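You operate a simulated robot arm through the tools that you are given. There is no shell and no other tool. Be economical: measure what you need, move in short steps, check, and stop when the job is done.

You are at the controls of a simulated robot arm. One attempt, no reset.

## Task
Run the slide plate out and take the torn screen from pocket one.
Fine: The line is stopped. Pump knob to OUT, three strokes, knob back to HOLD before you lift the guard. Stand the screen in slot 4 and shut the guard.
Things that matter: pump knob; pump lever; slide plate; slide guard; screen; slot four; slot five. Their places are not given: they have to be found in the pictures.

The check looks at the end state, three seconds after you hand in, the way a careful person would. Anything else that was tipped, shoved, dropped, spilled or broken makes it a failure.

## Robot
A 7-joint arm with a two-finger parallel gripper, fixed in place. Base frame: the origin is at the foot of the arm, x ahead of it, y to its left, z up. Lengths are in mm, angles in rad, forces in N, time in s.
With the tool pointing down near the work surface it reaches from about 300 to 700 mm from the base axis. Its first joint turns from -1.152 to 1.152 rad. Payload 1.57 kg.
The TCP is the grasp point between the finger pads, 30 mm short of the fingertips. In the tool frame z runs along the fingers and y along their closing line. The gripper opens to 110 mm. The fingers are 24 mm wide and 12 mm thick; the gripper's body (48 by 112 mm) begins 78 mm behind the TCP.
Orientation is that of the tool frame in the base frame, as a unit quaternion [x, y, z, w]. With the fingers straight down and closing along the base's y, the tool's x points along the base's -x, its y along +y and its z along -z.

## Interface
- The arm moves only by the tool move_arm. Its argument "rows" is text: rows parted by semicolons, each of 7 numbers parted by spaces: the shift along the tool's x, y, z in mm, then the turn, a rotation vector about the tool's x, y, z in rad, then the finger opening in mm, from 0 to 110. In form: tx ty tz ax ay az gripper; .... A call has 1 to 10 rows; each row is the pose to reach, as a shift and turn from the pose commanded when the call began, along the tool's axes at that moment. Rows are played at 5 a second. More than 50 mm and 0.15 rad between two rows, or a gripper value outside its range, and nothing of the call is played. A pose out of reach is approached as far as the arm can. The call stops where the force on the tool passes 90 N (or 10 N more than at its start, if that is more) or the arm is blocked; 0.2 s more then pass. The fingers move at their own pace (about 108 mm/s each) and stop on an object; they squeeze with about 41 N. The grip force told is the motor's: it shows also when the fingers shut on nothing. Time passes only in rows, and 0.2 s behind the last, so rows that repeat a pose let the fingers close. It gives the time, the measured TCP pose, the force on the tool (base axes), the opening and the grip force at its end, in the units of the frame above (readings bear some noise).
- Cameras (640 x 400 px; columns grow to the right, rows downward): "scene" is fixed at [154, -386.5, 1395]; the picture's right is [0.87, -0.49, 0.00], its down [-0.32, -0.57, -0.76] and it looks along [0.37, 0.66, -0.66] (base axes); focal length 214 px, centre (320, 200). "wrist" rides on the gripper at [-36, 0, -80] in the tool frame; the picture's right is [0.00, -1.00, 0.00], its down [0.97, 0.00, -0.24] and it looks along [0.24, 0.00, 0.97] (tool axes); focal length 218 px, centre (320, 200).
- camera(camera): a new picture of that camera. No time passes.
- locate(camera, pixels): for up to 12 pixels [column, row] of the newest picture of that camera ("zoom" is the newest enlarged one), the place [x, y, z] in the base frame of the surface seen there, good to about 3 mm. No time passes.
- close_up(camera, box): a new picture of the part [left, top, right, bottom] of that camera's present view, enlarged. No time passes.
- hand_in(): hands the job in; it is judged then, once.

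Keep the steps short. Do not move on a guess: measure, check each grasp and each placing, and mend mistakes. In all there are 80 turns and 38 pictures (those below and enlarged ones count). Leave the gripper open and the arm clear of the work at the hand-in unless told otherwise, and finish with a single line.

The tools are called after "Call:" as a command line: name --argument value ..., lists and objects as JSON in quotes. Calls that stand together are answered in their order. move_arm: Moves the arm, as the interface text tells. Its arguments: {"type":"object","properties":{"rows":{"type":"string"}},"required":["rows"]} The other tools are called the same way: camera (camera) takes a picture; locate (camera, pixels) gives the place of the surface under pixels of a picture; close_up (camera, box) takes an enlarged picture of a part of a camera's view; hand_in () hands the job in.

At the start:

```text
time: 0.0
tcp_pos: [242.4, 167.8, 1335.9]
tcp_rot: [0.0, 1.0, 0.0, 0.0]
wrist_force: [-0.1, 0.9, 0.5]
opening: 110.3
grasp_force: 0.1
```

scene: 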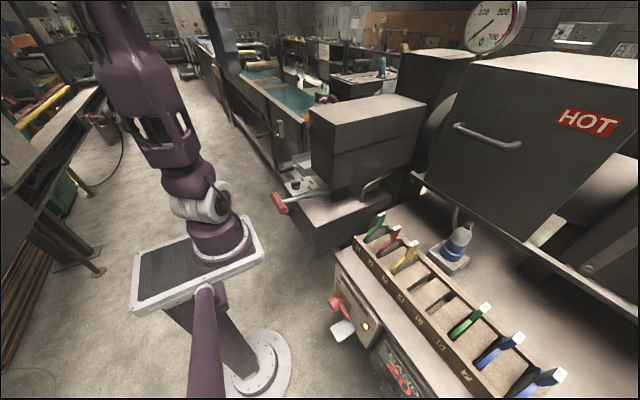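
wrist: 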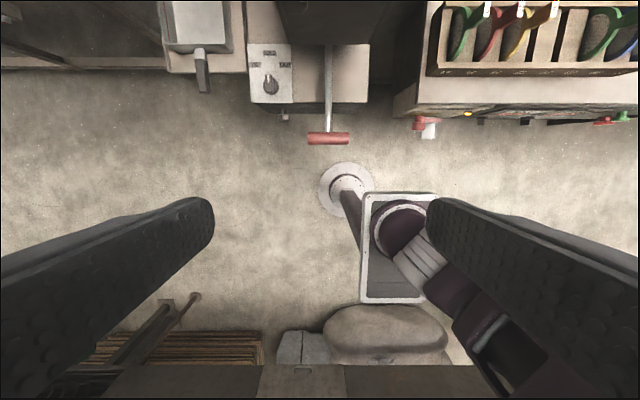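

I see the rack of screens at lower right of the scene view, the red lever at about (280,203), and a knob panel near (295,187). I'll enlarge those areas first.

Call:
close_up --camera "scene" --box '[250, 80, 440, 230]'

Call:
close_up --camera "scene" --box '[330, 200, 580, 400]'

Call:
close_up --camera "wrist" --box '[160, 0, 400, 150]'

```text
2.67 times, centred on (345, 155) of scene
```

zoom: 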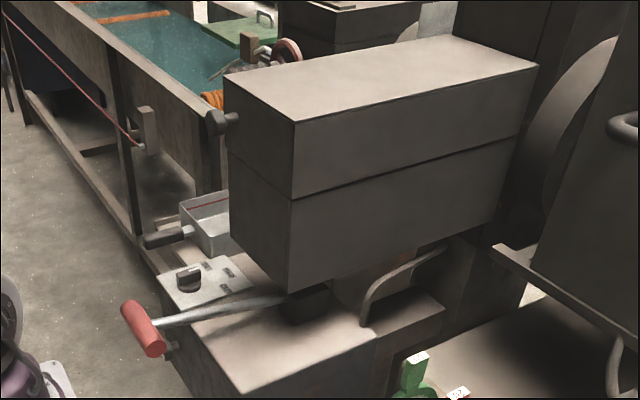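

```text
2.00 times, centred on (455, 300) of scene
```

zoom: 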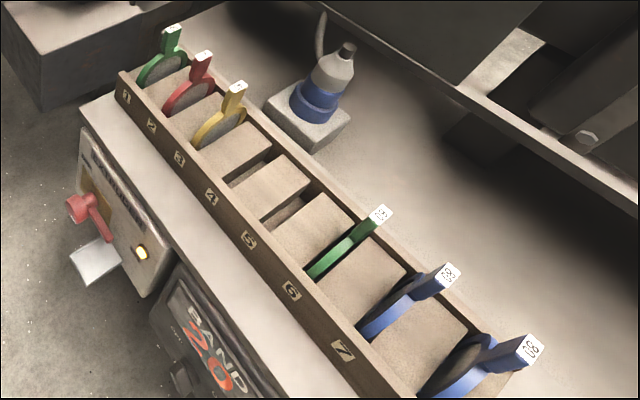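

```text
2.67 times, centred on (280, 75) of wrist
```

zoom: 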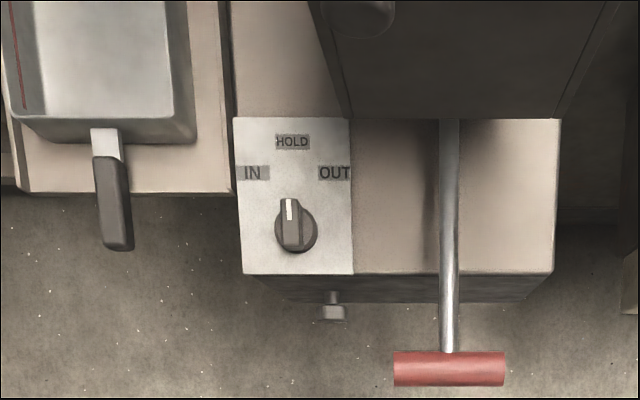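

Knob stands at HOLD, OUT to its right. Next I measure the knob, lever and surroundings in the wrist view.

Call:
locate --camera "zoom" --pixels '[[296, 230], [290, 205], [292, 141], [252, 173], [335, 173], [270, 260], [400, 370], [450, 370], [498, 370], [449, 330], [448, 140], [500, 200]]'

Call:
close_up --camera "scene" --box '[340, 200, 500, 300]'

Call:
locate --camera "scene" --pixels '[[310, 125], [360, 128], [420, 105], [360, 170], [385, 95], [365, 187], [385, 173], [345, 175], [400, 160], [490, 135], [460, 240], [440, 160]]'

```text
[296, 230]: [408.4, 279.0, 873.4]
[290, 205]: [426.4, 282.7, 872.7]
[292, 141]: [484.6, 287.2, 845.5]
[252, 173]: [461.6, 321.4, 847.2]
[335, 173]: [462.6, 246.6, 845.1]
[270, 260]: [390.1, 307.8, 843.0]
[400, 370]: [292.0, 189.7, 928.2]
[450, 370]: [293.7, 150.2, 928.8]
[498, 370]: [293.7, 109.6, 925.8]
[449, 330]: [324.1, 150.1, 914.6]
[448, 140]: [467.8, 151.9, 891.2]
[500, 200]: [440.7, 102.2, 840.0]
```

```text
4.00 times, centred on (420, 250) of scene
```

zoom: 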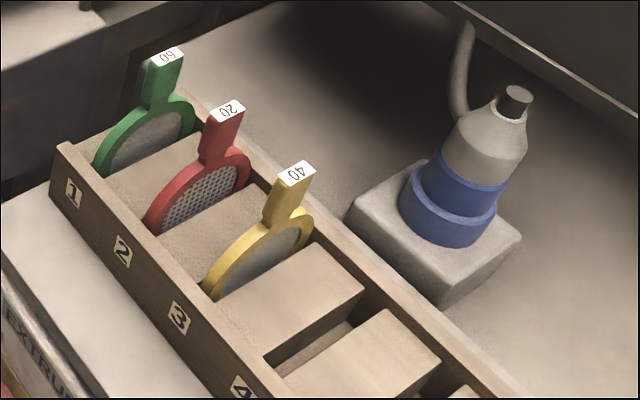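

```text
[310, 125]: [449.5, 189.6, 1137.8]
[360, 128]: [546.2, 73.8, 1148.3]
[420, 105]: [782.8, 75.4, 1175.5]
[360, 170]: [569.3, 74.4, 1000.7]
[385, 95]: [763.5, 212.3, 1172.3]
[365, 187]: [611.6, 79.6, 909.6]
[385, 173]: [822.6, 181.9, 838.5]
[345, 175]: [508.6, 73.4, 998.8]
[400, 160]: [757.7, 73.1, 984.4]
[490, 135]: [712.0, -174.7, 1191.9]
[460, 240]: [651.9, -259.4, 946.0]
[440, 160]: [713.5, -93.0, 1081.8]
```

Lever grip is at about (293,150,928), along y; knob at (415,281,873). The box next to the lever spans x 450–780, y 74–190. I need a better view of slide and guard, so I move sideways and tilt the wrist camera forward.

Call:
move_arm --rows "0 -45 0 0 -0.12 0 110; 0 -90 0 0 -0.24 0 110; 0 -135 0 0 -0.36 0 110; 0 -180 0 0 -0.48 0 110; 0 -220 0 0 -0.6 0 110; 0 -220 0 0 -0.6 0 110"

Call:
camera --camera "wrist"

```text
time: 1.4
tcp_pos: [241.3, -51.3, 1333.6]
tcp_rot: [0.0, 0.955, -0.001, 0.297]
wrist_force: [0.5, -0.3, -0.1]
opening: 109.8
grasp_force: 0.1
```

```text
31 pictures are left
```

wrist: 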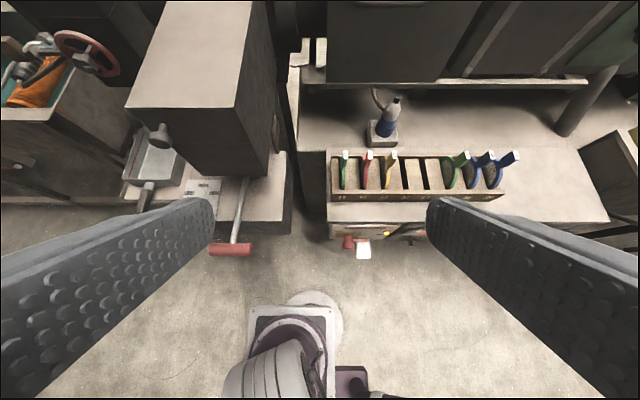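

I see white items near (310,60) beside the box and a dark gap; I'll enlarge there.

Call:
close_up --camera "wrist" --box '[120, 0, 440, 200]'

Call:
locate --camera "wrist" --pixels '[[300, 50], [320, 55], [312, 75], [340, 158], [364, 158], [393, 160], [415, 175], [440, 175], [340, 196], [500, 196], [158, 135], [265, 165]]'

```text
2.00 times, centred on (280, 100) of wrist
```

zoom: 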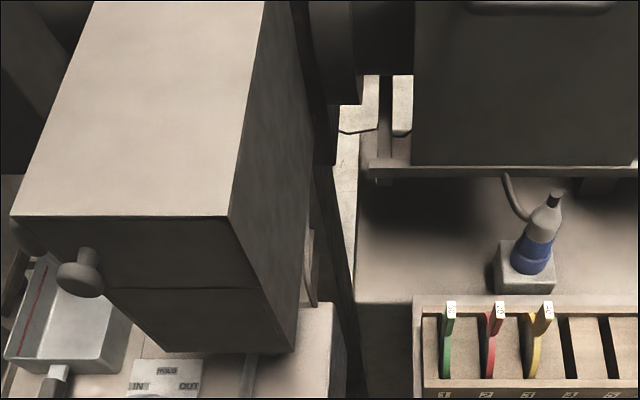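

```text
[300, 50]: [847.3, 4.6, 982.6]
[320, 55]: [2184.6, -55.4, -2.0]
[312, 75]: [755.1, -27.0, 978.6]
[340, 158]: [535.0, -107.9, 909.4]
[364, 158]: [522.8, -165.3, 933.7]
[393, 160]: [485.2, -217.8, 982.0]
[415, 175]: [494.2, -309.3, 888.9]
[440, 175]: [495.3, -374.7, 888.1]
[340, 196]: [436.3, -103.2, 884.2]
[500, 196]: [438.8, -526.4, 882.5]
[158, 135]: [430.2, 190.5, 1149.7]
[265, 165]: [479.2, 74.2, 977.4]
```

A round knob sticks out of the box's front upper left at about (430,190,1150), likely the guard's grip. I go left and lower with more tilt to view the front and left side.

Call:
move_arm --rows "0 48 0 0 0 0 110; 0 96 0 0 0 0 110; 0 144 0 0 0 0 110; 0 192 0 0 0 0 110; 0 240 0 0 0 0 110; 0 288 0 0 0 0 110; 0 336 0 0 0 0 110; 0 384 0 0 -0.1 0 110; 0 420 0 0 -0.2 0 110; 0 420 0 0 -0.3 0 110"

Call:
camera --camera "wrist"

```text
time: 3.6
tcp_pos: [242.0, 366.7, 1335.9]
tcp_rot: [0.001, 0.9, 0.0, 0.436]
wrist_force: [0.6, 0.8, -0.4]
opening: 109.9
grasp_force: 0.3
```

```text
29 pictures are left
```

wrist: 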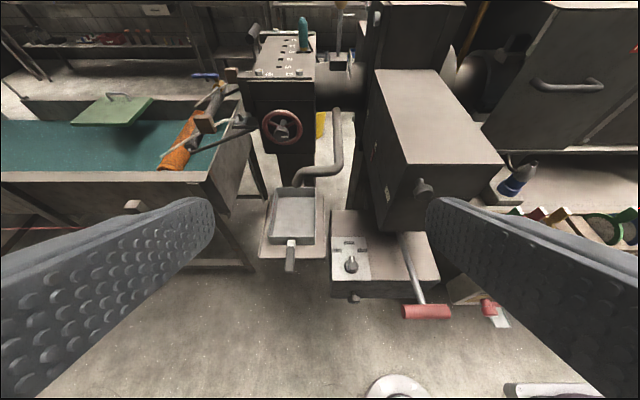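

Call:
close_up --camera "wrist" --box '[320, 50, 520, 320]'

Call:
locate --camera "wrist" --pixels '[[376, 72], [404, 165], [503, 163], [424, 187], [390, 230], [388, 195], [383, 130], [432, 72], [430, 225], [345, 215], [430, 215]]'

```text
1.48 times, centred on (420, 185) of wrist
```

zoom: 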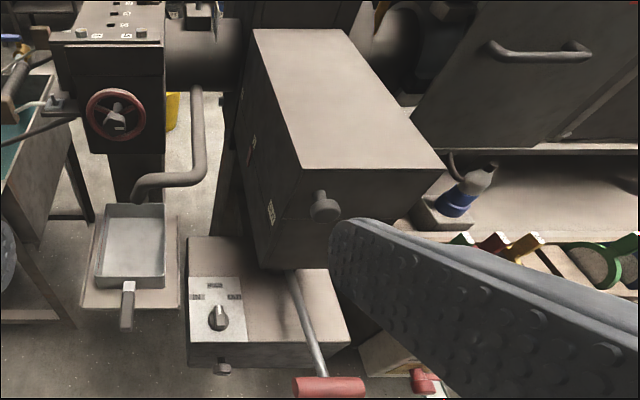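

```text
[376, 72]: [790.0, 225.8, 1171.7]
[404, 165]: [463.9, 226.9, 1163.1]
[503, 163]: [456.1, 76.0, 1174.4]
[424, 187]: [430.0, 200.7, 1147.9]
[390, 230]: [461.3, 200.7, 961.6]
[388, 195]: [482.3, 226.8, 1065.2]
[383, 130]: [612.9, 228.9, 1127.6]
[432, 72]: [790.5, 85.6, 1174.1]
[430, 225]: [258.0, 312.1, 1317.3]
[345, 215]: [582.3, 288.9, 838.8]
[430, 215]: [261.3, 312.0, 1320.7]
```

The box has a knob at (430,200,1148) on the upper half: the guard. First the pump. I straighten the tool and come over the pump knob at (415,281), stopping high.

Call:
move_arm --rows "6 -12 24 0 0.13 0 110; 12 -25 48 0 0.26 0 110; 17 -37 72 0 0.39 0 110; 23 -50 96 0 0.52 0 110; 29 -62 121 0 0.65 0 110; 34 -74 145 0 0.78 0 110; 39 -86 169 0 0.9 0 110; 39 -86 169 0 0.9 0 110"

```text
time: 5.4
tcp_pos: [231.7, 308.2, 1264.1]
tcp_rot: [0.0, 1.0, 0.001, 0.012]
wrist_force: [0.3, 0.4, -1.1]
opening: 110.0
grasp_force: 0.1
out of reach, approached as far as the arm can: row 5, 6, 7, 8
```

Too high there. I test with a step straight down.

Call:
move_arm --rows "0 0 40 0 0 0 110; 0 0 80 0 0 0 110; 0 0 120 0 0 0 110; 0 0 120 0 0 0 110"

```text
time: 6.4
tcp_pos: [235.8, 306.4, 1142.6]
tcp_rot: [0.0, 1.0, 0.001, 0.0]
wrist_force: [0.5, 0.5, 0.1]
opening: 110.5
grasp_force: 0.1
```

Works. Now toward (365,281,1040) in front of the knob.

Call:
move_arm --rows "0 0 45 0 0 0 110; 0 0 90 0 0 0 110; -45 -8 100 0 0 0 110; -90 -16 100 0 0 0 110; -130 -25 100 0 0 0 110; -130 -25 100 0 0 0 110"

Call:
close_up --camera "wrist" --box '[200, 50, 440, 200]'

```text
time: 7.8
tcp_pos: [246.8, 306.7, 1050.5]
tcp_rot: [0.0, 1.0, 0.0, 0.0]
wrist_force: [0.1, 0.2, 0.3]
opening: 110.1
grasp_force: 0.0
out of reach, approached as far as the arm can: row 3, 4, 5, 6
```

```text
2.67 times, centred on (320, 125) of wrist
```

zoom: 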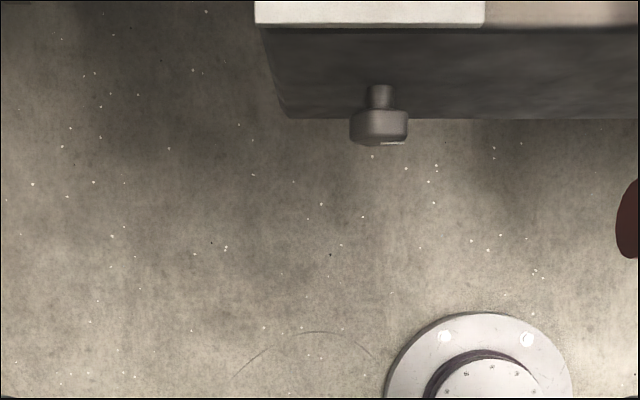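

Only partly reached: stuck near x 247. I test whether lower y frees it: move -y first, then forward.

Call:
move_arm --rows "0 -40 0 0 0 0 110; 0 -80 0 0 0 0 110; 0 -120 0 0 0 0 110; -40 -120 0 0 0 0 110; -80 -120 0 0 0 0 110; -80 -120 0 0 0 0 110"

```text
time: 9.2
tcp_pos: [297.6, 162.7, 1097.3]
tcp_rot: [0.011, 1.0, 0.002, 0.01]
wrist_force: [-0.2, 0.5, -0.2]
opening: 109.9
grasp_force: 0.0
out of reach, approached as far as the arm can: row 4, 5, 6
```

Odd. I look at the arm's posture.

Call:
camera --camera "scene"

```text
26 pictures are left
```

scene: 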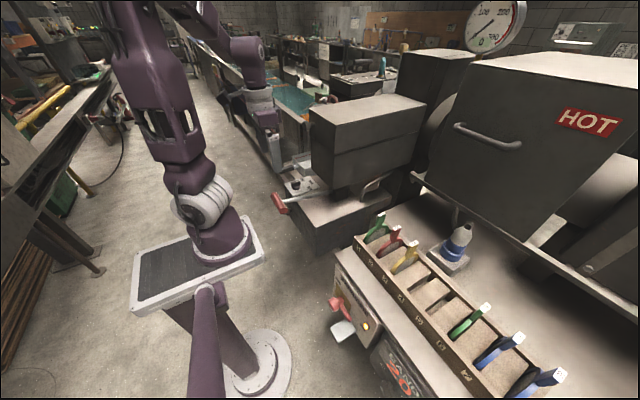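

I try a forward step at the present height.

Call:
move_arm --rows "-30 0 0 0 0 0 110; -60 0 0 0 0 0 110; -60 0 0 0 0 0 110"

```text
time: 9.9
tcp_pos: [377.9, 182.5, 1049.2]
tcp_rot: [-0.005, 1.0, -0.006, -0.008]
wrist_force: [-36.7, -4.5, 9.9]
opening: 109.8
grasp_force: 0.2
stopped in row 3: the force on the tool passed its limit (the readings are from after the stop); the commanded pose is now the measured one
```

Contact: the wrist likely touched the guard knob (around (415,200,1148)). I back off at once.

Call:
move_arm --rows "20 0 0 0 0 0 110; 60 0 0 0 0 0 110; 60 0 0 0 0 0 110"

Call:
camera --camera "scene"

```text
time: 10.7
tcp_pos: [318.3, 180.8, 1050.0]
tcp_rot: [-0.004, 1.0, -0.005, -0.006]
wrist_force: [-0.1, -0.5, -0.2]
opening: 110.1
grasp_force: 0.0
```

```text
25 pictures are left
```

scene: 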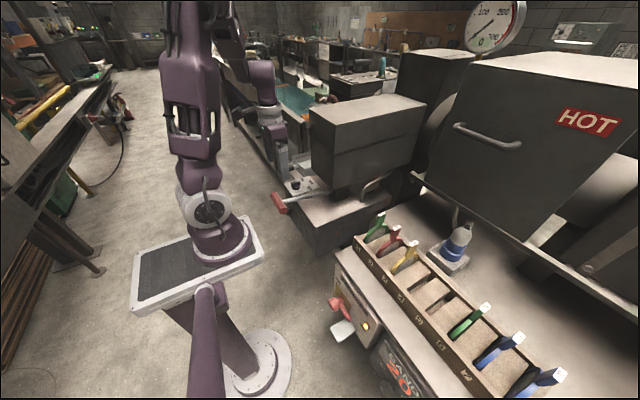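

Box unchanged; the arm is now in a better posture. Next: left to y=281, lower to z≈960, with forward to x≈375 for a look at the knob.

Call:
move_arm --rows "0 45 0 0 0 0 110; 0 75 30 0 0 0 110; 0 100 60 0 0 0 110; -30 100 90 0 0 0 110; -57 100 90 0 0 0 110; -57 100 90 0 0 0 110"

Call:
camera --camera "wrist"

```text
time: 12.1
tcp_pos: [373.7, 279.4, 959.5]
tcp_rot: [-0.004, 1.0, -0.004, -0.006]
wrist_force: [-0.5, 1.3, 0.0]
opening: 110.0
grasp_force: 0.1
```

```text
24 pictures are left
```

wrist: 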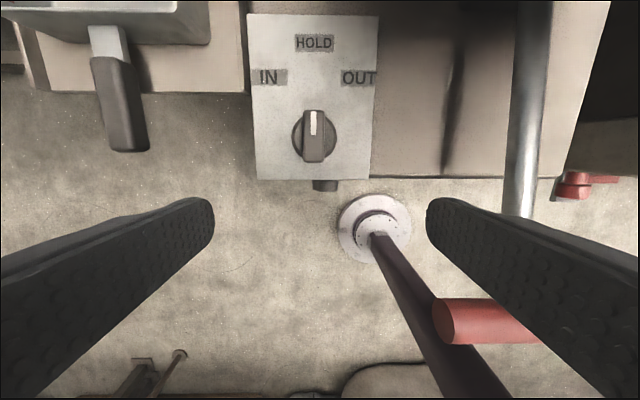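

Call:
locate --camera "wrist" --pixels '[[314, 115], [314, 150], [304, 135], [323, 135], [296, 135], [333, 140], [314, 43], [268, 77], [360, 78], [314, 158], [327, 60], [128, 140]]'

```text
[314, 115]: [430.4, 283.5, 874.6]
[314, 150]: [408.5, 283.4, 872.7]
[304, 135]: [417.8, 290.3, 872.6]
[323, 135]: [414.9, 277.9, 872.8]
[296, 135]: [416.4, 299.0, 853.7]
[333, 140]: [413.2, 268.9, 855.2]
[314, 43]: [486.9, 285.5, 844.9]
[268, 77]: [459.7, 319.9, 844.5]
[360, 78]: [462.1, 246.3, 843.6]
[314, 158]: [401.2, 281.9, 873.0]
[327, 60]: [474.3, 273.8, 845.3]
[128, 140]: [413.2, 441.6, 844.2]
```

The knob bar runs x 401–433 at y≈283.5, top z 873, disk top z 855; OUT lies ≈40° clockwise. I narrow the fingers, go over (417,283.5) and down to z≈889.

Call:
move_arm --rows "-22 4 0 0 0 0 60; -43 4 0 0 0 0 60; -43 4 40 0 0 0 60; -43 4 60 0 0 0 50; -43 4 70 0 0 0 50; -43 4 70 0 0 0 50"

```text
time: 13.5
tcp_pos: [418.5, 284.8, 888.1]
tcp_rot: [-0.005, 1.0, -0.004, -0.006]
wrist_force: [-0.4, -0.8, -0.5]
opening: 50.1
grasp_force: 0.0
```

Over the knob with no contact. Close on the bar.

Call:
move_arm --rows "1 -1 -1 0 0 0 20; 1 -1 -1 0 0 0 0; 1 -1 -1 0 0 0 0; 1 -1 -1 0 0 0 0"

```text
time: 14.5
tcp_pos: [416.6, 283.8, 888.2]
tcp_rot: [-0.004, 1.0, -0.004, -0.006]
wrist_force: [0.6, 0.4, -6.9]
opening: 15.9
grasp_force: 31.7
```

Gripped at 15.9 mm. I turn clockwise seen from above (about tool +z) by 0.72 rad.

Call:
move_arm --rows "0 0 0 0 0 0.12 0; 0 0 0 0 0 0.24 0; 0 0 0 0 0 0.36 0; 0 0 0 0 0 0.48 0; 0 0 0 0 0 0.6 0; 0 0 0 0 0 0.72 0; 0 0 0 0 0 0.72 0"

```text
time: 16.1
tcp_pos: [418.2, 284.3, 887.8]
tcp_rot: [0.35, 0.937, -0.008, -0.004]
wrist_force: [-12.2, -18.2, 15.5]
opening: 15.9
grasp_force: 31.6
```

Turned 0.715 rad with moderate side force. I open and rise to look.

Call:
move_arm --rows "0 0 0 0 0 0.72 50; 0 0 0 0 0 0.72 50; 0 0 -40 0 0 0.72 50; 0 0 -75 0 0 0.72 50; 0 0 -75 0 0 0.72 80"

Call:
camera --camera "wrist"

```text
refused: row 1 steps farther than a row can; nothing moved
```

```text
23 pictures are left
```

wrist: 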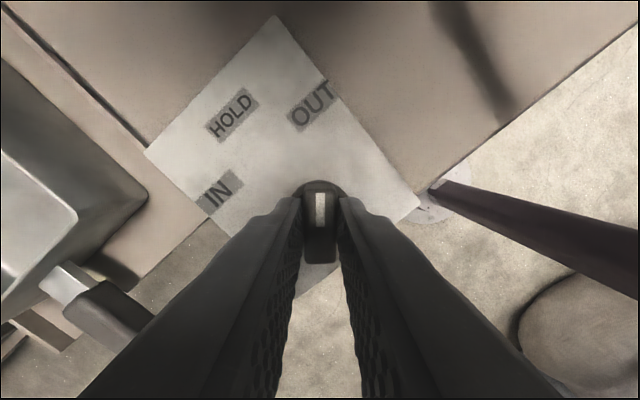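

The pointer aims at OUT (312,105). I release and rise.

Call:
move_arm --rows "0 0 0 0 0 0 40; 0 0 0 0 0 0 50; 0 0 -40 0 0 0 50; 0 0 -75 0 0 0 50; 0 0 -75 0 0 0 50"

Call:
camera --camera "wrist"

```text
time: 17.3
tcp_pos: [418.7, 283.3, 962.9]
tcp_rot: [0.35, 0.937, -0.006, -0.003]
wrist_force: [0.3, 0.4, 0.5]
opening: 49.8
grasp_force: 0.1
```

```text
22 pictures are left
```

wrist: 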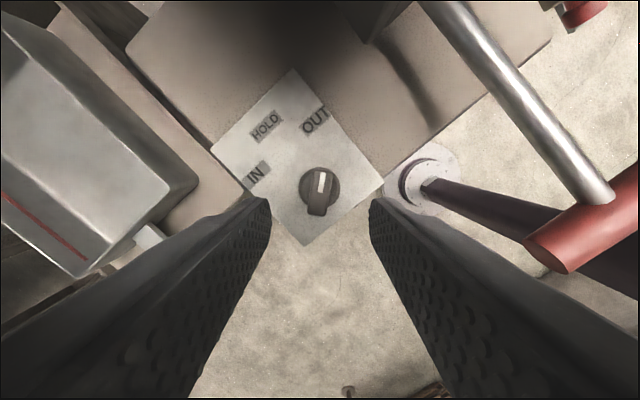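

Knob confirmed at OUT. Now to the lever: back in x first, then right, rising to z≈1010 and turning to close along x above the red grip (293,150,928).

Call:
move_arm --rows "30 -27 -25 0 0 0.1 50; 62 -54 -50 0 0 0.2 50; 95 -83 -50 0 0 0.33 50; 70 -110 -50 0 0 0.46 50; 45 -140 -50 0 0 0.6 50; 25 -162 -50 0 0 0.73 50; 8 -183 -50 0 0 0.856 50; 8 -183 -50 0 0 0.856 50"

Call:
camera --camera "wrist"

```text
time: 19.1
tcp_pos: [290.7, 150.2, 1014.4]
tcp_rot: [0.707, 0.707, -0.007, 0.0]
wrist_force: [0.4, -0.1, 0.4]
opening: 50.2
grasp_force: 0.1
```

```text
21 pictures are left
```

wrist: 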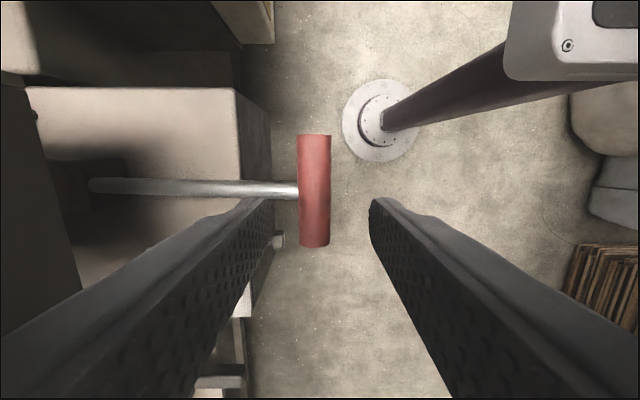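

Call:
locate --camera "wrist" --pixels '[[314, 150], [314, 190], [314, 235], [301, 215], [327, 215], [200, 188], [100, 185], [60, 180]]'

```text
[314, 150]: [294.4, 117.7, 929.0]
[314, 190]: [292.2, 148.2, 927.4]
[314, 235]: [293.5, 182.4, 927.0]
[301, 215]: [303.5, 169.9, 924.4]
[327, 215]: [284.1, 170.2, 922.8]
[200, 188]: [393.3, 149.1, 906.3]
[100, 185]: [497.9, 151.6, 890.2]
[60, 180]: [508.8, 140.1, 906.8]
```

Grip centre about (293.5, 150, 914), radius 13, rod attached at y=150 so I grip at y≈174, beside the rod. Descend and close.

Call:
move_arm --rows "24 3 0 0 0 0 50; 24 3 40 0 0 0 50; 24 3 75 0 0 0 50; 24 3 100 0 0 0 50; 24 3 100 0 0 0 30; 24 3 100 0 0 0 10; 24 3 100 0 0 0 10"

```text
time: 20.7
tcp_pos: [295.3, 174.1, 913.6]
tcp_rot: [0.707, 0.707, -0.009, 0.0]
wrist_force: [-16.4, 4.7, -10.3]
opening: 27.3
grasp_force: 38.1
```

Gripped on 27 mm. I push down along the arc a bit to feel the travel.

Call:
move_arm --rows "0 -1 11 -0.05 0 0 10; 0 -2 22 -0.1 0 0 10; 0 -2 33 -0.15 0 0 10; 0 -2 43 -0.2 0 0 10; 0 -2 43 -0.2 0 0 10"

```text
time: 21.9
tcp_pos: [292.3, 173.8, 871.3]
tcp_rot: [0.703, 0.705, 0.062, 0.069]
wrist_force: [-21.9, 3.0, 3.4]
opening: 27.4
grasp_force: 37.9
```

It moves easily. Continue down to the stop.

Call:
move_arm --rows "0 1 11 -0.05 0 0 10; 0 2 22 -0.1 0 0 10; 0 4 33 -0.15 0 0 10; 0 6 43 -0.2 0 0 10; 0 9 53 -0.25 0 0 10; 0 12 63 -0.3 0 0 10"

```text
time: 23.3
tcp_pos: [316.4, 173.0, 812.6]
tcp_rot: [0.686, 0.686, 0.167, 0.175]
wrist_force: [-33.6, 3.7, 2.2]
opening: 36.6
grasp_force: 10.5
```

The x came out too large (the tool axes were tilted), so the grip got pried. I look before correcting.

Call:
close_up --camera "scene" --box '[230, 120, 390, 260]'

Call:
camera --camera "wrist"

```text
2.86 times, centred on (310, 190) of scene
```

zoom: 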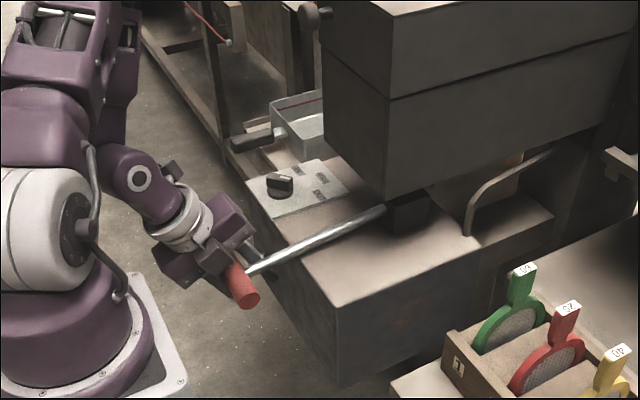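

```text
19 pictures are left
```

wrist: 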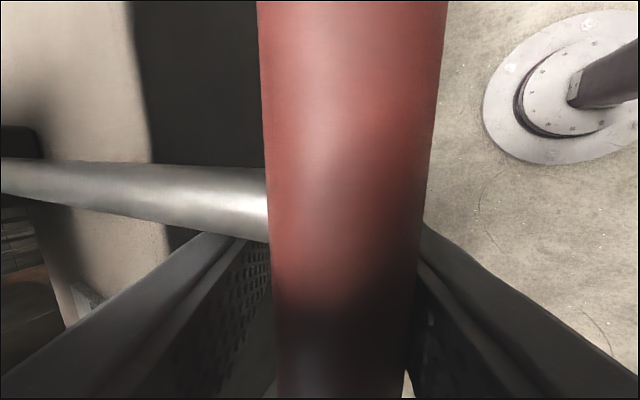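

The bar slid toward the palm: the lever reached its lower stop before my end position. I measure its place.

Call:
locate --camera "wrist" --pixels '[[350, 80], [270, 200], [130, 188], [350, 190], [60, 180]]'

Call:
locate --camera "zoom" --pixels '[[240, 275], [300, 242], [360, 217], [400, 220], [440, 150]]'

```text
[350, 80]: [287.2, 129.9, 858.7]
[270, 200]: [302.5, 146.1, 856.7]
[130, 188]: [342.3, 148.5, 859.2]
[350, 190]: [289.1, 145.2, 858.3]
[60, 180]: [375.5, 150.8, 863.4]
```

```text
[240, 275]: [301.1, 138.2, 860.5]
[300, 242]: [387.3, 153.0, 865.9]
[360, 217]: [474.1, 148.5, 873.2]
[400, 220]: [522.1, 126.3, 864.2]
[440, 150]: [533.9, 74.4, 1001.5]
```

Lower stop: grip bar centre ≈(290,150,849); so a stroke is about 65 mm of nearly vertical travel. I open, slide back so the bar is at the grasp point, and level the tool.

Call:
move_arm --rows "0 0 0 0 0 0 60; 0 -2 -22 0 0 0 60; 0 -5 -45 0 0 0 60; 0 -5 -45 0.12 0 0 60; 0 -5 -45 0.24 0 0 60; 0 -5 -45 0.36 0 0 60; 0 -5 -45 0.5 0 0 60; 0 -5 -45 0.5 0 0 60"

Call:
camera --camera "wrist"

```text
time: 25.1
tcp_pos: [291.3, 174.7, 849.9]
tcp_rot: [0.707, 0.708, -0.008, -0.001]
wrist_force: [-0.4, -0.8, 2.2]
opening: 60.1
grasp_force: 0.1
```

```text
18 pictures are left
```

wrist: 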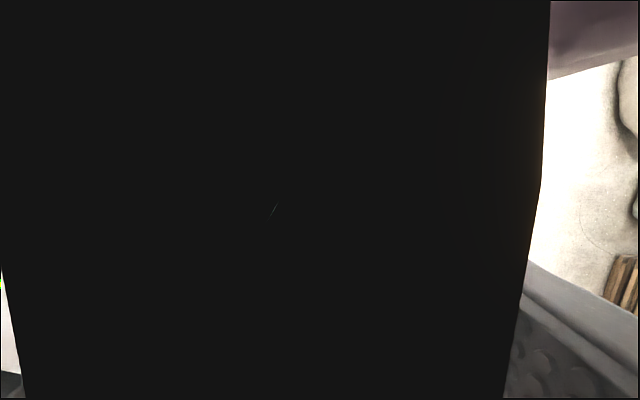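

The camera is blocked by something very close: the lever may have sprung back up. I check in the scene.

Call:
close_up --camera "scene" --box '[230, 80, 450, 260]'

```text
2.22 times, centred on (340, 170) of scene
```

zoom: 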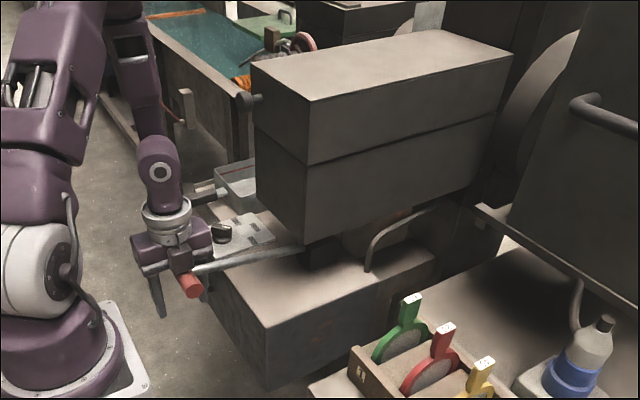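

The lever is spring-returned: it came up against the palm. So stroke one is done; strokes two and three I press with the palm, fingers straddling. First I rise a little to let it return fully, then press down.

Call:
move_arm --rows "0 0 -15 0 0 0 60; 0 0 -30 0 0 0 60; 0 0 -30 0 0 0 60"

Call:
camera --camera "wrist"

```text
time: 25.9
tcp_pos: [291.7, 174.4, 880.4]
tcp_rot: [0.707, 0.707, -0.007, -0.002]
wrist_force: [0.3, -0.4, 0.1]
opening: 59.7
grasp_force: 0.0
```

```text
16 pictures are left
```

wrist: 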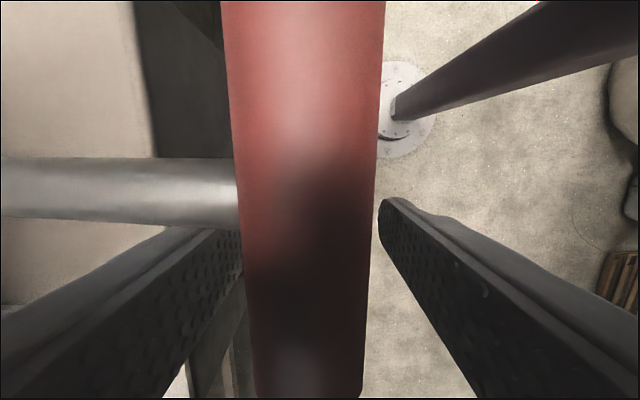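

Lever is fully up. Stroke two: press down.

Call:
move_arm --rows "0 0 35 0 0 0 60; 0 0 55 0 0 0 60; 0 0 70 0 0 0 60; 0 0 82 0 0 0 60; 0 0 90 0 0 0 60; 0 0 95 0 0 0 60; 0 0 99 0 0 0 60; 0 0 103 0 0 0 60"

```text
time: 27.7
tcp_pos: [290.5, 174.5, 778.4]
tcp_rot: [0.707, 0.708, -0.008, -0.001]
wrist_force: [-0.6, 0.3, 5.7]
opening: 60.1
grasp_force: 0.0
```

Only spring force (5.7 N): not at the stop yet. A little further.

Call:
move_arm --rows "0 0 4 0 0 0 60; 0 0 8 0 0 0 60; 0 0 12 0 0 0 60; 0 0 16 0 0 0 60; 0 0 20 0 0 0 60; 0 0 24 0 0 0 60; 0 0 28 0 0 0 60; 0 0 32 0 0 0 60"

```text
time: 29.4
tcp_pos: [290.8, 174.9, 752.3]
tcp_rot: [0.707, 0.707, -0.004, 0.002]
wrist_force: [-13.1, 0.3, 38.6]
opening: 59.8
grasp_force: 0.1
stopped in row 8: the force on the tool passed its limit (the readings are from after the stop); the commanded pose is now the measured one
```

Hard stop now at TCP z 752, so full travel is ~97 mm; stroke one may have been short. I rise and look for where the slide plate shows.

Call:
move_arm --rows "0 0 -40 0 0 0 60; 0 0 -85 0 0 0 60; 0 0 -130 0 0 0 60; 0 0 -175 0 0 0 60; 0 0 -220 0 0 0 60; 0 0 -240 0 0 0 60"

Call:
camera --camera "scene"

```text
time: 30.8
tcp_pos: [293.5, 175.4, 993.3]
tcp_rot: [0.707, 0.707, -0.005, 0.002]
wrist_force: [0.0, 1.3, -0.4]
opening: 59.8
grasp_force: 0.0
```

```text
15 pictures are left
```

scene: 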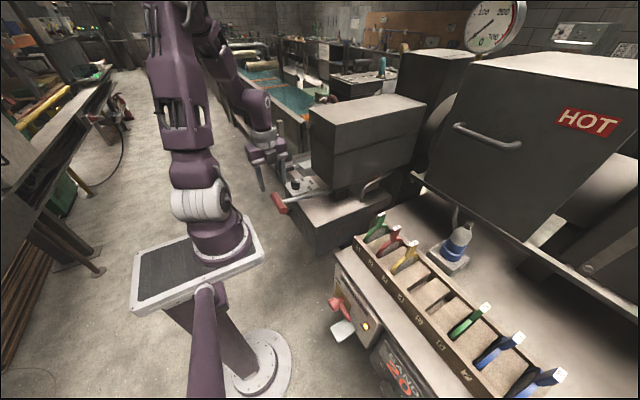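

Nothing outside changes. The box's left side carries marks at (482,227,1065) and (613,229,1128), possibly an indicator. I move left and tilt to look at that face.

Call:
move_arm --rows "28 0 -12 0 -0.13 0 60; 56 0 -24 0 -0.26 0 60; 84 1 -36 0 -0.39 0 60; 112 2 -48 0 -0.52 0 60; 140 3 -60 0 -0.65 0 60; 168 4 -72 0 -0.78 0 60; 196 5 -84 0 -0.91 0 60; 224 6 -96 0 -1.0 0 60; 250 7 -107 0 -1.1 0 60; 250 7 -107 0 -1.1 0 60"

Call:
camera --camera "wrist"

```text
time: 33.0
tcp_pos: [323.1, 267.3, 1030.7]
tcp_rot: [0.599, 0.602, -0.373, 0.372]
wrist_force: [0.5, -0.1, 0.4]
opening: 60.1
grasp_force: 0.1
out of reach, approached as far as the arm can: row 5, 6, 7, 8, 9, 10
```

```text
14 pictures are left
```

wrist: 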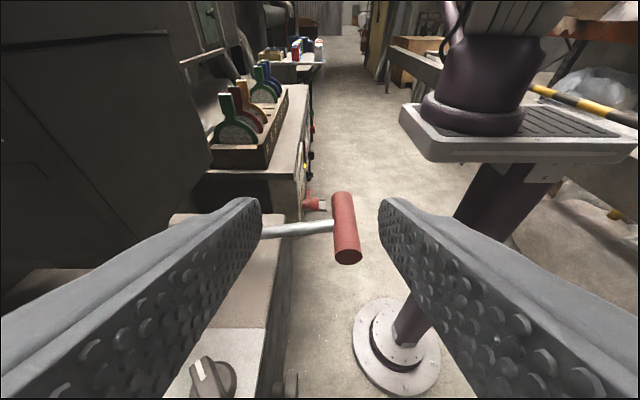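

Call:
locate --camera "wrist" --pixels '[[50, 20], [50, 80], [50, 150], [50, 200], [20, 240], [100, 230], [120, 100], [190, 100], [200, 150], [150, 20], [20, 120], [100, 60]]'

Call:
close_up --camera "wrist" --box '[0, 0, 240, 290]'

```text
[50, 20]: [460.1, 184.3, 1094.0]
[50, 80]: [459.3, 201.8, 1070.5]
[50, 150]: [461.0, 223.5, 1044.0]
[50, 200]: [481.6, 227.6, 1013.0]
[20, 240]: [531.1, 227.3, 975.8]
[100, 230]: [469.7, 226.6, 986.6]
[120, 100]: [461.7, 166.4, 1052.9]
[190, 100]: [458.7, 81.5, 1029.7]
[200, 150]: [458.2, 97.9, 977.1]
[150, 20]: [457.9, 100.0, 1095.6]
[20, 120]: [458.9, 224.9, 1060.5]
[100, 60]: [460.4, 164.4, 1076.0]
```

```text
1.38 times, centred on (120, 145) of wrist
```

zoom: 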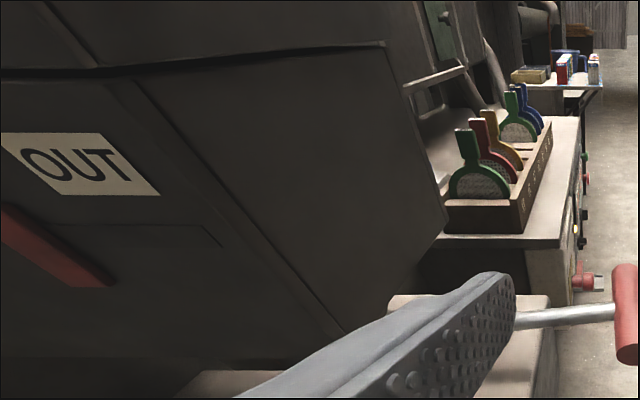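

A label "OUT" on the box's left side with a red pointer in a slot below: the slide indicator. I measure it.

Call:
locate --camera "zoom" --pixels '[[20, 150], [150, 180], [85, 165], [105, 282], [50, 250], [5, 215], [215, 240], [80, 226], [120, 290], [40, 270]]'

```text
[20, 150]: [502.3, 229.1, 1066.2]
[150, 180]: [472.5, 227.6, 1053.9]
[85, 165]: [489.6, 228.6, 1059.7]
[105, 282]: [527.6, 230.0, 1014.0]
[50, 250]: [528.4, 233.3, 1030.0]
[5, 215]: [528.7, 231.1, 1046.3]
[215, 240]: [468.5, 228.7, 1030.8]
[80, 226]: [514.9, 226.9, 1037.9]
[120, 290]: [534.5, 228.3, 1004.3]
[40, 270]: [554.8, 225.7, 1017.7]
```

Pointer is a vertical bar at x=528, z 1012–1050, with OUT at x≈488. One more full stroke should bring it there. I go back above the lever, levelling the tool.

Call:
move_arm --rows "-2 -4 12 0 0.13 0 60; -4 -8 24 0 0.26 0 60; -6 -12 36 0 0.39 0 60; -8 -16 48 0 0.52 0 60; -10 -20 60 0 0.65 0 60; -12 -24 72 0 0.78 0 60; -14 -28 85 0 0.91 0 60; -15 -31 96 0 1.0 0 60; -15 -31 96 0 1.1 0 60; -15 -31 96 0 1.1 0 60"

```text
time: 35.1
tcp_pos: [294.1, 176.9, 998.1]
tcp_rot: [0.707, 0.707, -0.004, 0.002]
wrist_force: [-0.3, -0.1, 0.1]
opening: 60.3
grasp_force: 0.1
```

Above the lever. Third stroke: straight down to the stop.

Call:
move_arm --rows "0 -2 45 0 0 0 60; 0 -2 90 0 0 0 60; 0 -2 130 0 0 0 60; 0 -2 155 0 0 0 60; 0 -2 175 0 0 0 60; 0 -2 195 0 0 0 60; 0 -2 212 0 0 0 60; 0 -2 226 0 0 0 60; 0 -2 238 0 0 0 60; 0 -2 248 0 0 0 60"

```text
time: 37.4
tcp_pos: [294.2, 175.8, 751.6]
tcp_rot: [0.708, 0.706, 0.0, 0.004]
wrist_force: [-15.1, 1.6, 44.5]
opening: 59.9
grasp_force: 0.1
stopped in row 10: the force on the tool passed its limit (the readings are from after the stop); the commanded pose is now the measured one
```

At the bottom stop. Rise again.

Call:
move_arm --rows "0 0 -40 0 0 0 60; 0 0 -85 0 0 0 60; 0 0 -130 0 0 0 60; 0 0 -175 0 0 0 60; 0 0 -220 0 0 0 60; 0 0 -247 0 0 0 60; 0 0 -247 0 0 0 60"

Call:
move_arm --rows "15 3 -4 0 -0.13 0 60; 30 6 -8 0 -0.26 0 60; 45 10 -12 0 -0.39 0 60; 60 15 -16 0 -0.52 0 60; 70 18 -20 0 -0.65 0 60; 80 22 -24 0 -0.78 0 60; 90 26 -28 0 -0.91 0 60; 90 28 -30 0 -1.0 0 60; 90 28 -32 0 -1.1 0 60; 90 28 -32 0 -1.1 0 60"

Call:
close_up --camera "wrist" --box '[0, 0, 240, 290]'

```text
time: 39.0
tcp_pos: [292.9, 175.3, 999.9]
tcp_rot: [0.708, 0.706, -0.001, 0.005]
wrist_force: [0.0, 1.1, -0.8]
opening: 59.9
grasp_force: 0.0
```

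```text
time: 41.2
tcp_pos: [326.2, 267.5, 1030.5]
tcp_rot: [0.602, 0.6, -0.372, 0.373]
wrist_force: [-0.1, -0.3, -1.3]
opening: 59.9
grasp_force: 0.0
out of reach, approached as far as the arm can: row 9, 10
```

```text
1.38 times, centred on (120, 145) of wrist
```

zoom: 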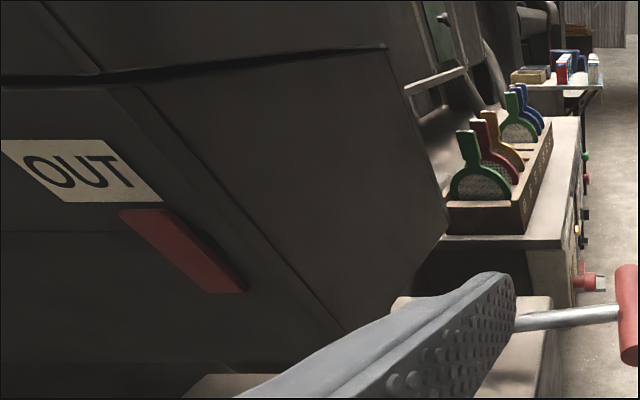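

The red pointer has moved under OUT. I measure it.

Call:
locate --camera "zoom" --pixels '[[150, 220], [180, 250], [230, 285], [90, 165]]'

Call:
move_arm --rows "-2 -4 12 0 0.13 0 60; -4 -8 24 0 0.26 0 60; -6 -12 36 0 0.39 0 60; -8 -16 48 0 0.52 0 60; -10 -20 60 0 0.65 0 60; -12 -24 72 0 0.78 0 60; -14 -28 85 0 0.91 0 60; -15 -31 96 0 1.0 0 60; -15 -31 96 0 1.1 0 60; -15 -31 96 0 1.1 0 60"

```text
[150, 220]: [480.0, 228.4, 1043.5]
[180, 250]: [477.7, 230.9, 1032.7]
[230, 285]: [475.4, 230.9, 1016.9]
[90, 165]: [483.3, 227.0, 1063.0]
```

```text
time: 43.4
tcp_pos: [295.9, 174.8, 1003.7]
tcp_rot: [0.709, 0.706, -0.001, 0.004]
wrist_force: [-0.7, 1.1, 0.0]
opening: 59.9
grasp_force: 0.2
```

Pointer at x≈478, fully OUT. Now back over the pump knob with the earlier yaw (0.715): left first, then forward, hovering at z≈963.

Call:
move_arm --rows "40 0 0 0 0 -0.12 50; 80 0 0 0 0 -0.24 50; 109 0 10 0 0 -0.36 50; 109 40 20 0 0 -0.5 50; 109 80 30 0 0 -0.62 50; 109 110 41 0 0 -0.74 50; 109 122 41 0 0 -0.856 50; 109 122 41 0 0 -0.856 50"

```text
time: 45.2
tcp_pos: [416.6, 280.6, 961.0]
tcp_rot: [0.35, 0.937, -0.002, 0.003]
wrist_force: [-0.3, 0.0, 1.2]
opening: 50.1
grasp_force: 0.0
```

Descend onto the knob and close.

Call:
move_arm --rows "2 3 30 0 0 0 50; 2 3 60 0 0 0 50; 2 3 73 0 0 0 50; 2 3 73 0 0 0 20; 2 3 73 0 0 0 0; 2 3 73 0 0 0 0"

```text
time: 46.6
tcp_pos: [417.0, 283.5, 887.1]
tcp_rot: [0.351, 0.936, -0.005, 0.002]
wrist_force: [-19.6, -22.5, 1.9]
opening: 16.0
grasp_force: 31.2
```

Gripped (16.0). Turn back to HOLD by -0.715 rad, then check.

Call:
move_arm --rows "0 -1 0 0 0 -0.12 0; 0 -1 0 0 0 -0.24 0; 0 -1 0 0 0 -0.36 0; 0 -1 0 0 0 -0.48 0; 0 -1 0 0 0 -0.6 0; 0 -1 0 0 0 -0.716 0; 0 -1 0 0 0 -0.716 0"

Call:
move_arm --rows "0 0 0 0 0 0 40; 0 0 0 0 0 0 50; 0 0 -40 0 0 0 50; 0 0 -75 0 0 0 50; 0 0 -75 0 0 0 50"

Call:
camera --camera "wrist"

```text
time: 48.2
tcp_pos: [417.6, 283.8, 888.7]
tcp_rot: [-0.001, 1.0, -0.004, 0.004]
wrist_force: [-12.8, -14.1, -17.8]
opening: 15.6
grasp_force: 32.0
```

```text
time: 49.4
tcp_pos: [420.9, 284.1, 964.2]
tcp_rot: [0.002, 1.0, -0.004, 0.003]
wrist_force: [-1.5, 0.5, -0.5]
opening: 50.1
grasp_force: 0.1
```

```text
11 pictures are left
```

wrist: 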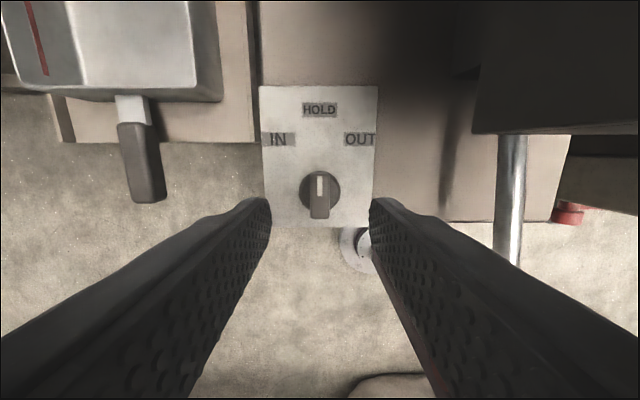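

Knob is at HOLD. Now the guard: I back off and tilt the tool forward to look at the guard knob near (430,200,1148).

Call:
move_arm --rows "40 0 0 0 0 0 60; 80 0 -20 0 -0.1 0 60; 120 -10 -45 0 -0.22 0 60; 140 -20 -75 0 -0.36 0 60; 150 -35 -105 0 -0.5 0 60; 160 -50 -130 0 -0.64 0 60; 160 -65 -150 0 -0.78 0 60; 160 -75 -160 0 -0.92 0 60; 160 -84 -165 0 -1.05 0 60; 160 -84 -165 0 -1.05 0 60"

Call:
camera --camera "wrist"

```text
time: 51.6
tcp_pos: [246.8, 221.6, 1134.3]
tcp_rot: [-0.007, 0.867, -0.026, 0.497]
wrist_force: [-0.5, -0.1, -1.0]
opening: 60.0
grasp_force: 0.1
out of reach, approached as far as the arm can: row 8, 9, 10
```

```text
10 pictures are left
```

wrist: 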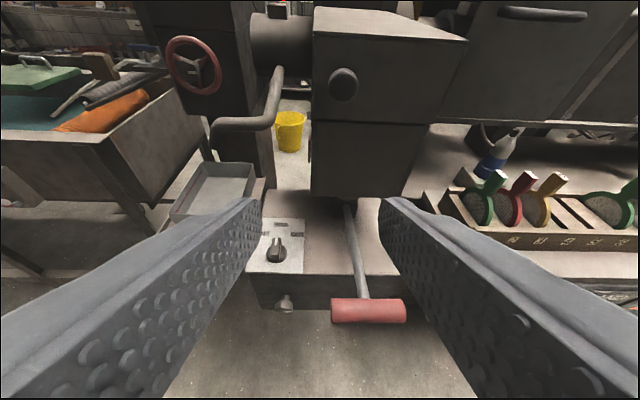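

Call:
locate --camera "wrist" --pixels '[[343, 85], [343, 70], [332, 87], [356, 87], [343, 100], [316, 119], [424, 122], [316, 30], [464, 38], [316, 190], [400, 190], [340, 125]]'

```text
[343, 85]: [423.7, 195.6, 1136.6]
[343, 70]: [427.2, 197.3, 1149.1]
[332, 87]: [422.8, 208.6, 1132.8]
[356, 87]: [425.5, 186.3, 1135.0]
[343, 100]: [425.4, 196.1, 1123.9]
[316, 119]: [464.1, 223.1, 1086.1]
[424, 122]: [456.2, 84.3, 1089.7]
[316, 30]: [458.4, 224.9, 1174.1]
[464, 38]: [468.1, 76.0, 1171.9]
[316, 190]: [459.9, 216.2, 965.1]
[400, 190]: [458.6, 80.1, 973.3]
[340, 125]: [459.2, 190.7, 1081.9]
```

Knob head: face x≈423, centre y≈197, z≈1136, radius ≈13. Guard spans z 1086–1173. I move to a waypoint in front of it, (360,197,1150), and read the pose.

Call:
move_arm --rows "-20 -7 20 0 0 0 60; -38 -14 42 0 0 0 60; -55 -20 65 0 0 0 60; -71 -25 90 0 0 0 60; -71 -25 90 0 0 0 60"

```text
time: 52.8
tcp_pos: [365.2, 212.6, 1164.2]
tcp_rot: [-0.008, 0.869, -0.027, 0.494]
wrist_force: [0.3, -0.1, 0.1]
opening: 60.0
grasp_force: 0.0
out of reach, approached as far as the arm can: row 1, 2, 3, 4, 5
```

Near: (365,213,1164). I ease the tilt by 0.1 rad and approach half way to check tracking.

Call:
move_arm --rows "-2 -6 12 0 0.05 0 60; -4 -13 25 0 0.1 0 60; -4 -13 25 0 0.1 0 60"

```text
time: 53.6
tcp_pos: [387.8, 199.9, 1156.4]
tcp_rot: [-0.007, 0.892, -0.027, 0.452]
wrist_force: [0.0, 0.0, 0.4]
opening: 60.2
grasp_force: 0.0
```

Tracking well. Go the rest to (422,197,1138) and close on the knob.

Call:
move_arm --rows "-3 -1 19 0 0 0 60; -5 -1 38 0 0 0 60; -5 -1 38 0 0 0 40; -5 -1 38 0 0 0 15; -5 -1 38 0 0 0 15"

```text
time: 54.8
tcp_pos: [421.9, 196.7, 1137.3]
tcp_rot: [-0.007, 0.892, -0.027, 0.451]
wrist_force: [4.0, -1.3, -2.3]
opening: 29.5
grasp_force: 39.0
```

Gripped at 29.5 mm. Test lift: ~12 mm up with a little to the right.

Call:
move_arm --rows "-3 -1 -2 0 0 0 10; -6 -3 -5 0 0 0 10; -9 -5 -7 0 0 0 10; -9 -5 -7 0 0 0 10"

Call:
close_up --camera "scene" --box '[270, 70, 450, 220]'

```text
time: 55.8
tcp_pos: [421.4, 190.6, 1147.6]
tcp_rot: [-0.007, 0.892, -0.027, 0.451]
wrist_force: [11.5, -0.8, -7.4]
opening: 29.6
grasp_force: 38.7
```

```text
2.67 times, centred on (360, 145) of scene
```

zoom: 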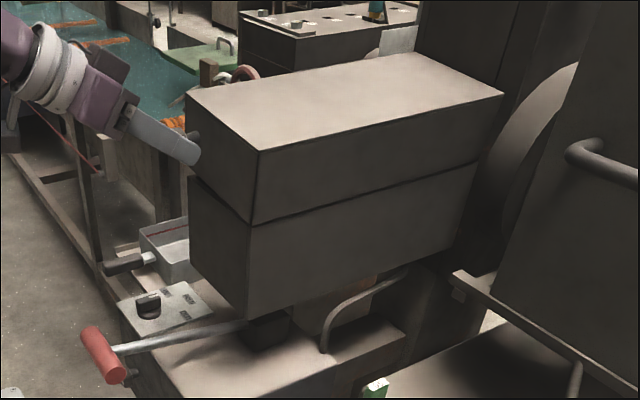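

The guard hinges along its right edge (y≈75, z≈1086). I follow the arc upward in steps.

Call:
move_arm --rows "-13 -11 -10 0 0 0 10; -25 -25 -18 0 0 0 10; -35 -41 -25 0 0 0 10; -42 -58 -30 0 0 0 10; -42 -58 -30 0 0 0 10"

```text
time: 57.0
tcp_pos: [421.3, 139.0, 1203.1]
tcp_rot: [-0.007, 0.891, -0.027, 0.453]
wrist_force: [-2.1, 17.1, 24.2]
opening: 29.8
grasp_force: 38.9
```

On track. Continue over the top to about 90° open.

Call:
move_arm --rows "-7 -19 -5 0 0 0 10; -11 -38 -7 0 0 0 10; -12 -58 -8 0 0 0 10; -11 -78 -7 0 0 0 10; -7 -97 -4 0 0 0 10; 0 -115 1 0 0 0 10; 0 -115 1 0 0 0 10"

Call:
camera --camera "scene"

```text
time: 58.6
tcp_pos: [422.0, 22.1, 1207.4]
tcp_rot: [-0.007, 0.892, -0.027, 0.452]
wrist_force: [-7.8, -2.2, -3.6]
opening: 29.2
grasp_force: 39.0
```

```text
8 pictures are left
```

scene: 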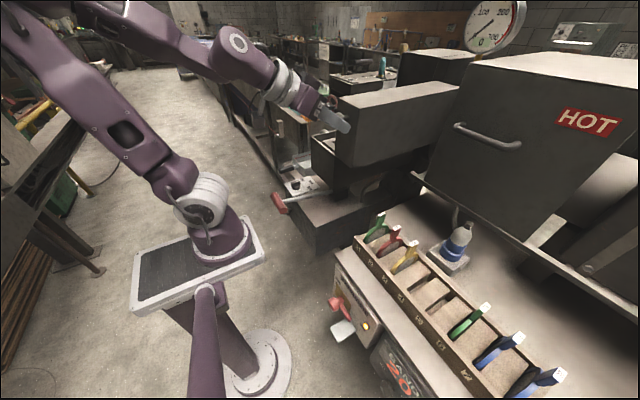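

Guard stands about 90° open. I lean it a bit further to find its rest.

Call:
move_arm --rows "2 -6 2 0 0 0 10; 5 -11 4 0 0 0 10; 7 -15 6 0 0 0 10; 10 -19 7 0 0 0 10; 10 -19 7 0 0 0 10"

```text
time: 59.8
tcp_pos: [421.6, 4.2, 1198.1]
tcp_rot: [-0.007, 0.891, -0.027, 0.452]
wrist_force: [16.1, -4.4, -0.2]
opening: 29.6
grasp_force: 38.5
```

No stop yet (about 100°). Another 10°.

Call:
move_arm --rows "3 -5 2 0 0 0 10; 6 -9 4 0 0 0 10; 9 -13 7 0 0 0 10; 12 -17 9 0 0 0 10; 12 -17 9 0 0 0 10"

```text
time: 61.0
tcp_pos: [420.3, -11.6, 1184.0]
tcp_rot: [-0.011, 0.891, -0.027, 0.453]
wrist_force: [-21.0, 48.1, 10.3]
opening: 28.5
grasp_force: 38.2
```

Stop reached (48 N at ≈107° open). I ease off, release, retract, and slide left to look into the recess.

Call:
move_arm --rows "0 2 0 0 0 0 30; 0 2 0 0 0 0 60; 0 2 0 0 0 0 60; 0 2 -35 0 0 0 60; 0 2 -70 0 0 0 60; 0 40 -75 0 0 0 60; 0 80 -75 0 0 0 60; 0 120 -75 0 0 0 60; 0 155 -75 0 0 0 60; 0 155 -75 0 0 0 60"

Call:
camera --camera "wrist"

```text
time: 63.2
tcp_pos: [361.8, 144.8, 1218.2]
tcp_rot: [-0.006, 0.892, -0.027, 0.451]
wrist_force: [0.5, 0.1, 0.2]
opening: 59.8
grasp_force: 0.0
```

```text
7 pictures are left
```

wrist: 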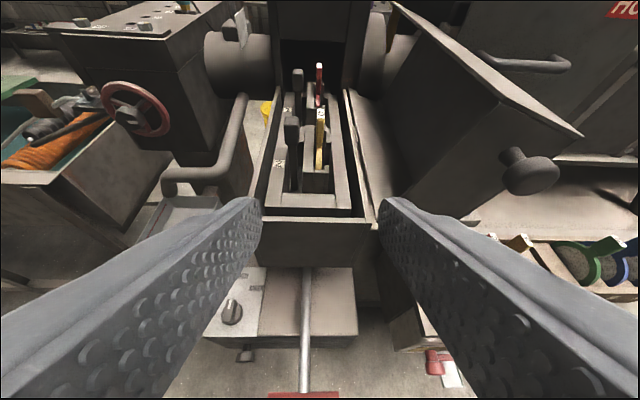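

Guard stays open. Inside I see a plate with standing screens: dark tabs, a yellow and a red one, and number tags. Enlarge.

Call:
close_up --camera "wrist" --box '[240, 50, 400, 230]'

Call:
locate --camera "wrist" --pixels '[[291, 118], [298, 70], [320, 108], [319, 66], [277, 163], [320, 113], [300, 200], [330, 185], [320, 160], [291, 160], [345, 150], [372, 220]]'

```text
2.22 times, centred on (320, 140) of wrist
```

zoom: 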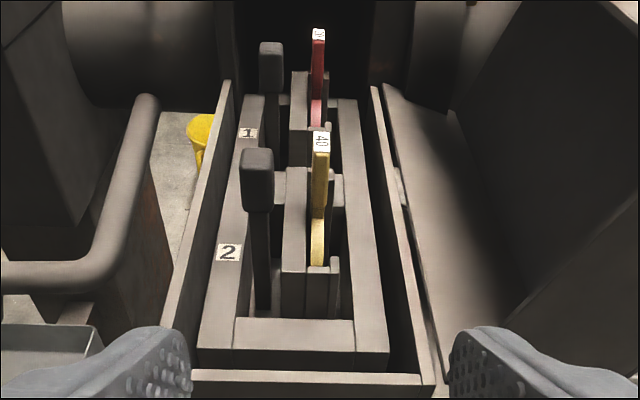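

```text
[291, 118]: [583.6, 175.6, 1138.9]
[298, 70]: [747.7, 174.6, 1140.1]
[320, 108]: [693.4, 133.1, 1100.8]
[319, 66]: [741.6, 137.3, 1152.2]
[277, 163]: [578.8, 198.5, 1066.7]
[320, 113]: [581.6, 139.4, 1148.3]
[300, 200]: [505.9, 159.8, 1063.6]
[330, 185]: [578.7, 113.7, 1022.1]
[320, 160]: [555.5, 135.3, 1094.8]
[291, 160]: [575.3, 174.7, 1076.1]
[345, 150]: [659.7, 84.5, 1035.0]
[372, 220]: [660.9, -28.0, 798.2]
```

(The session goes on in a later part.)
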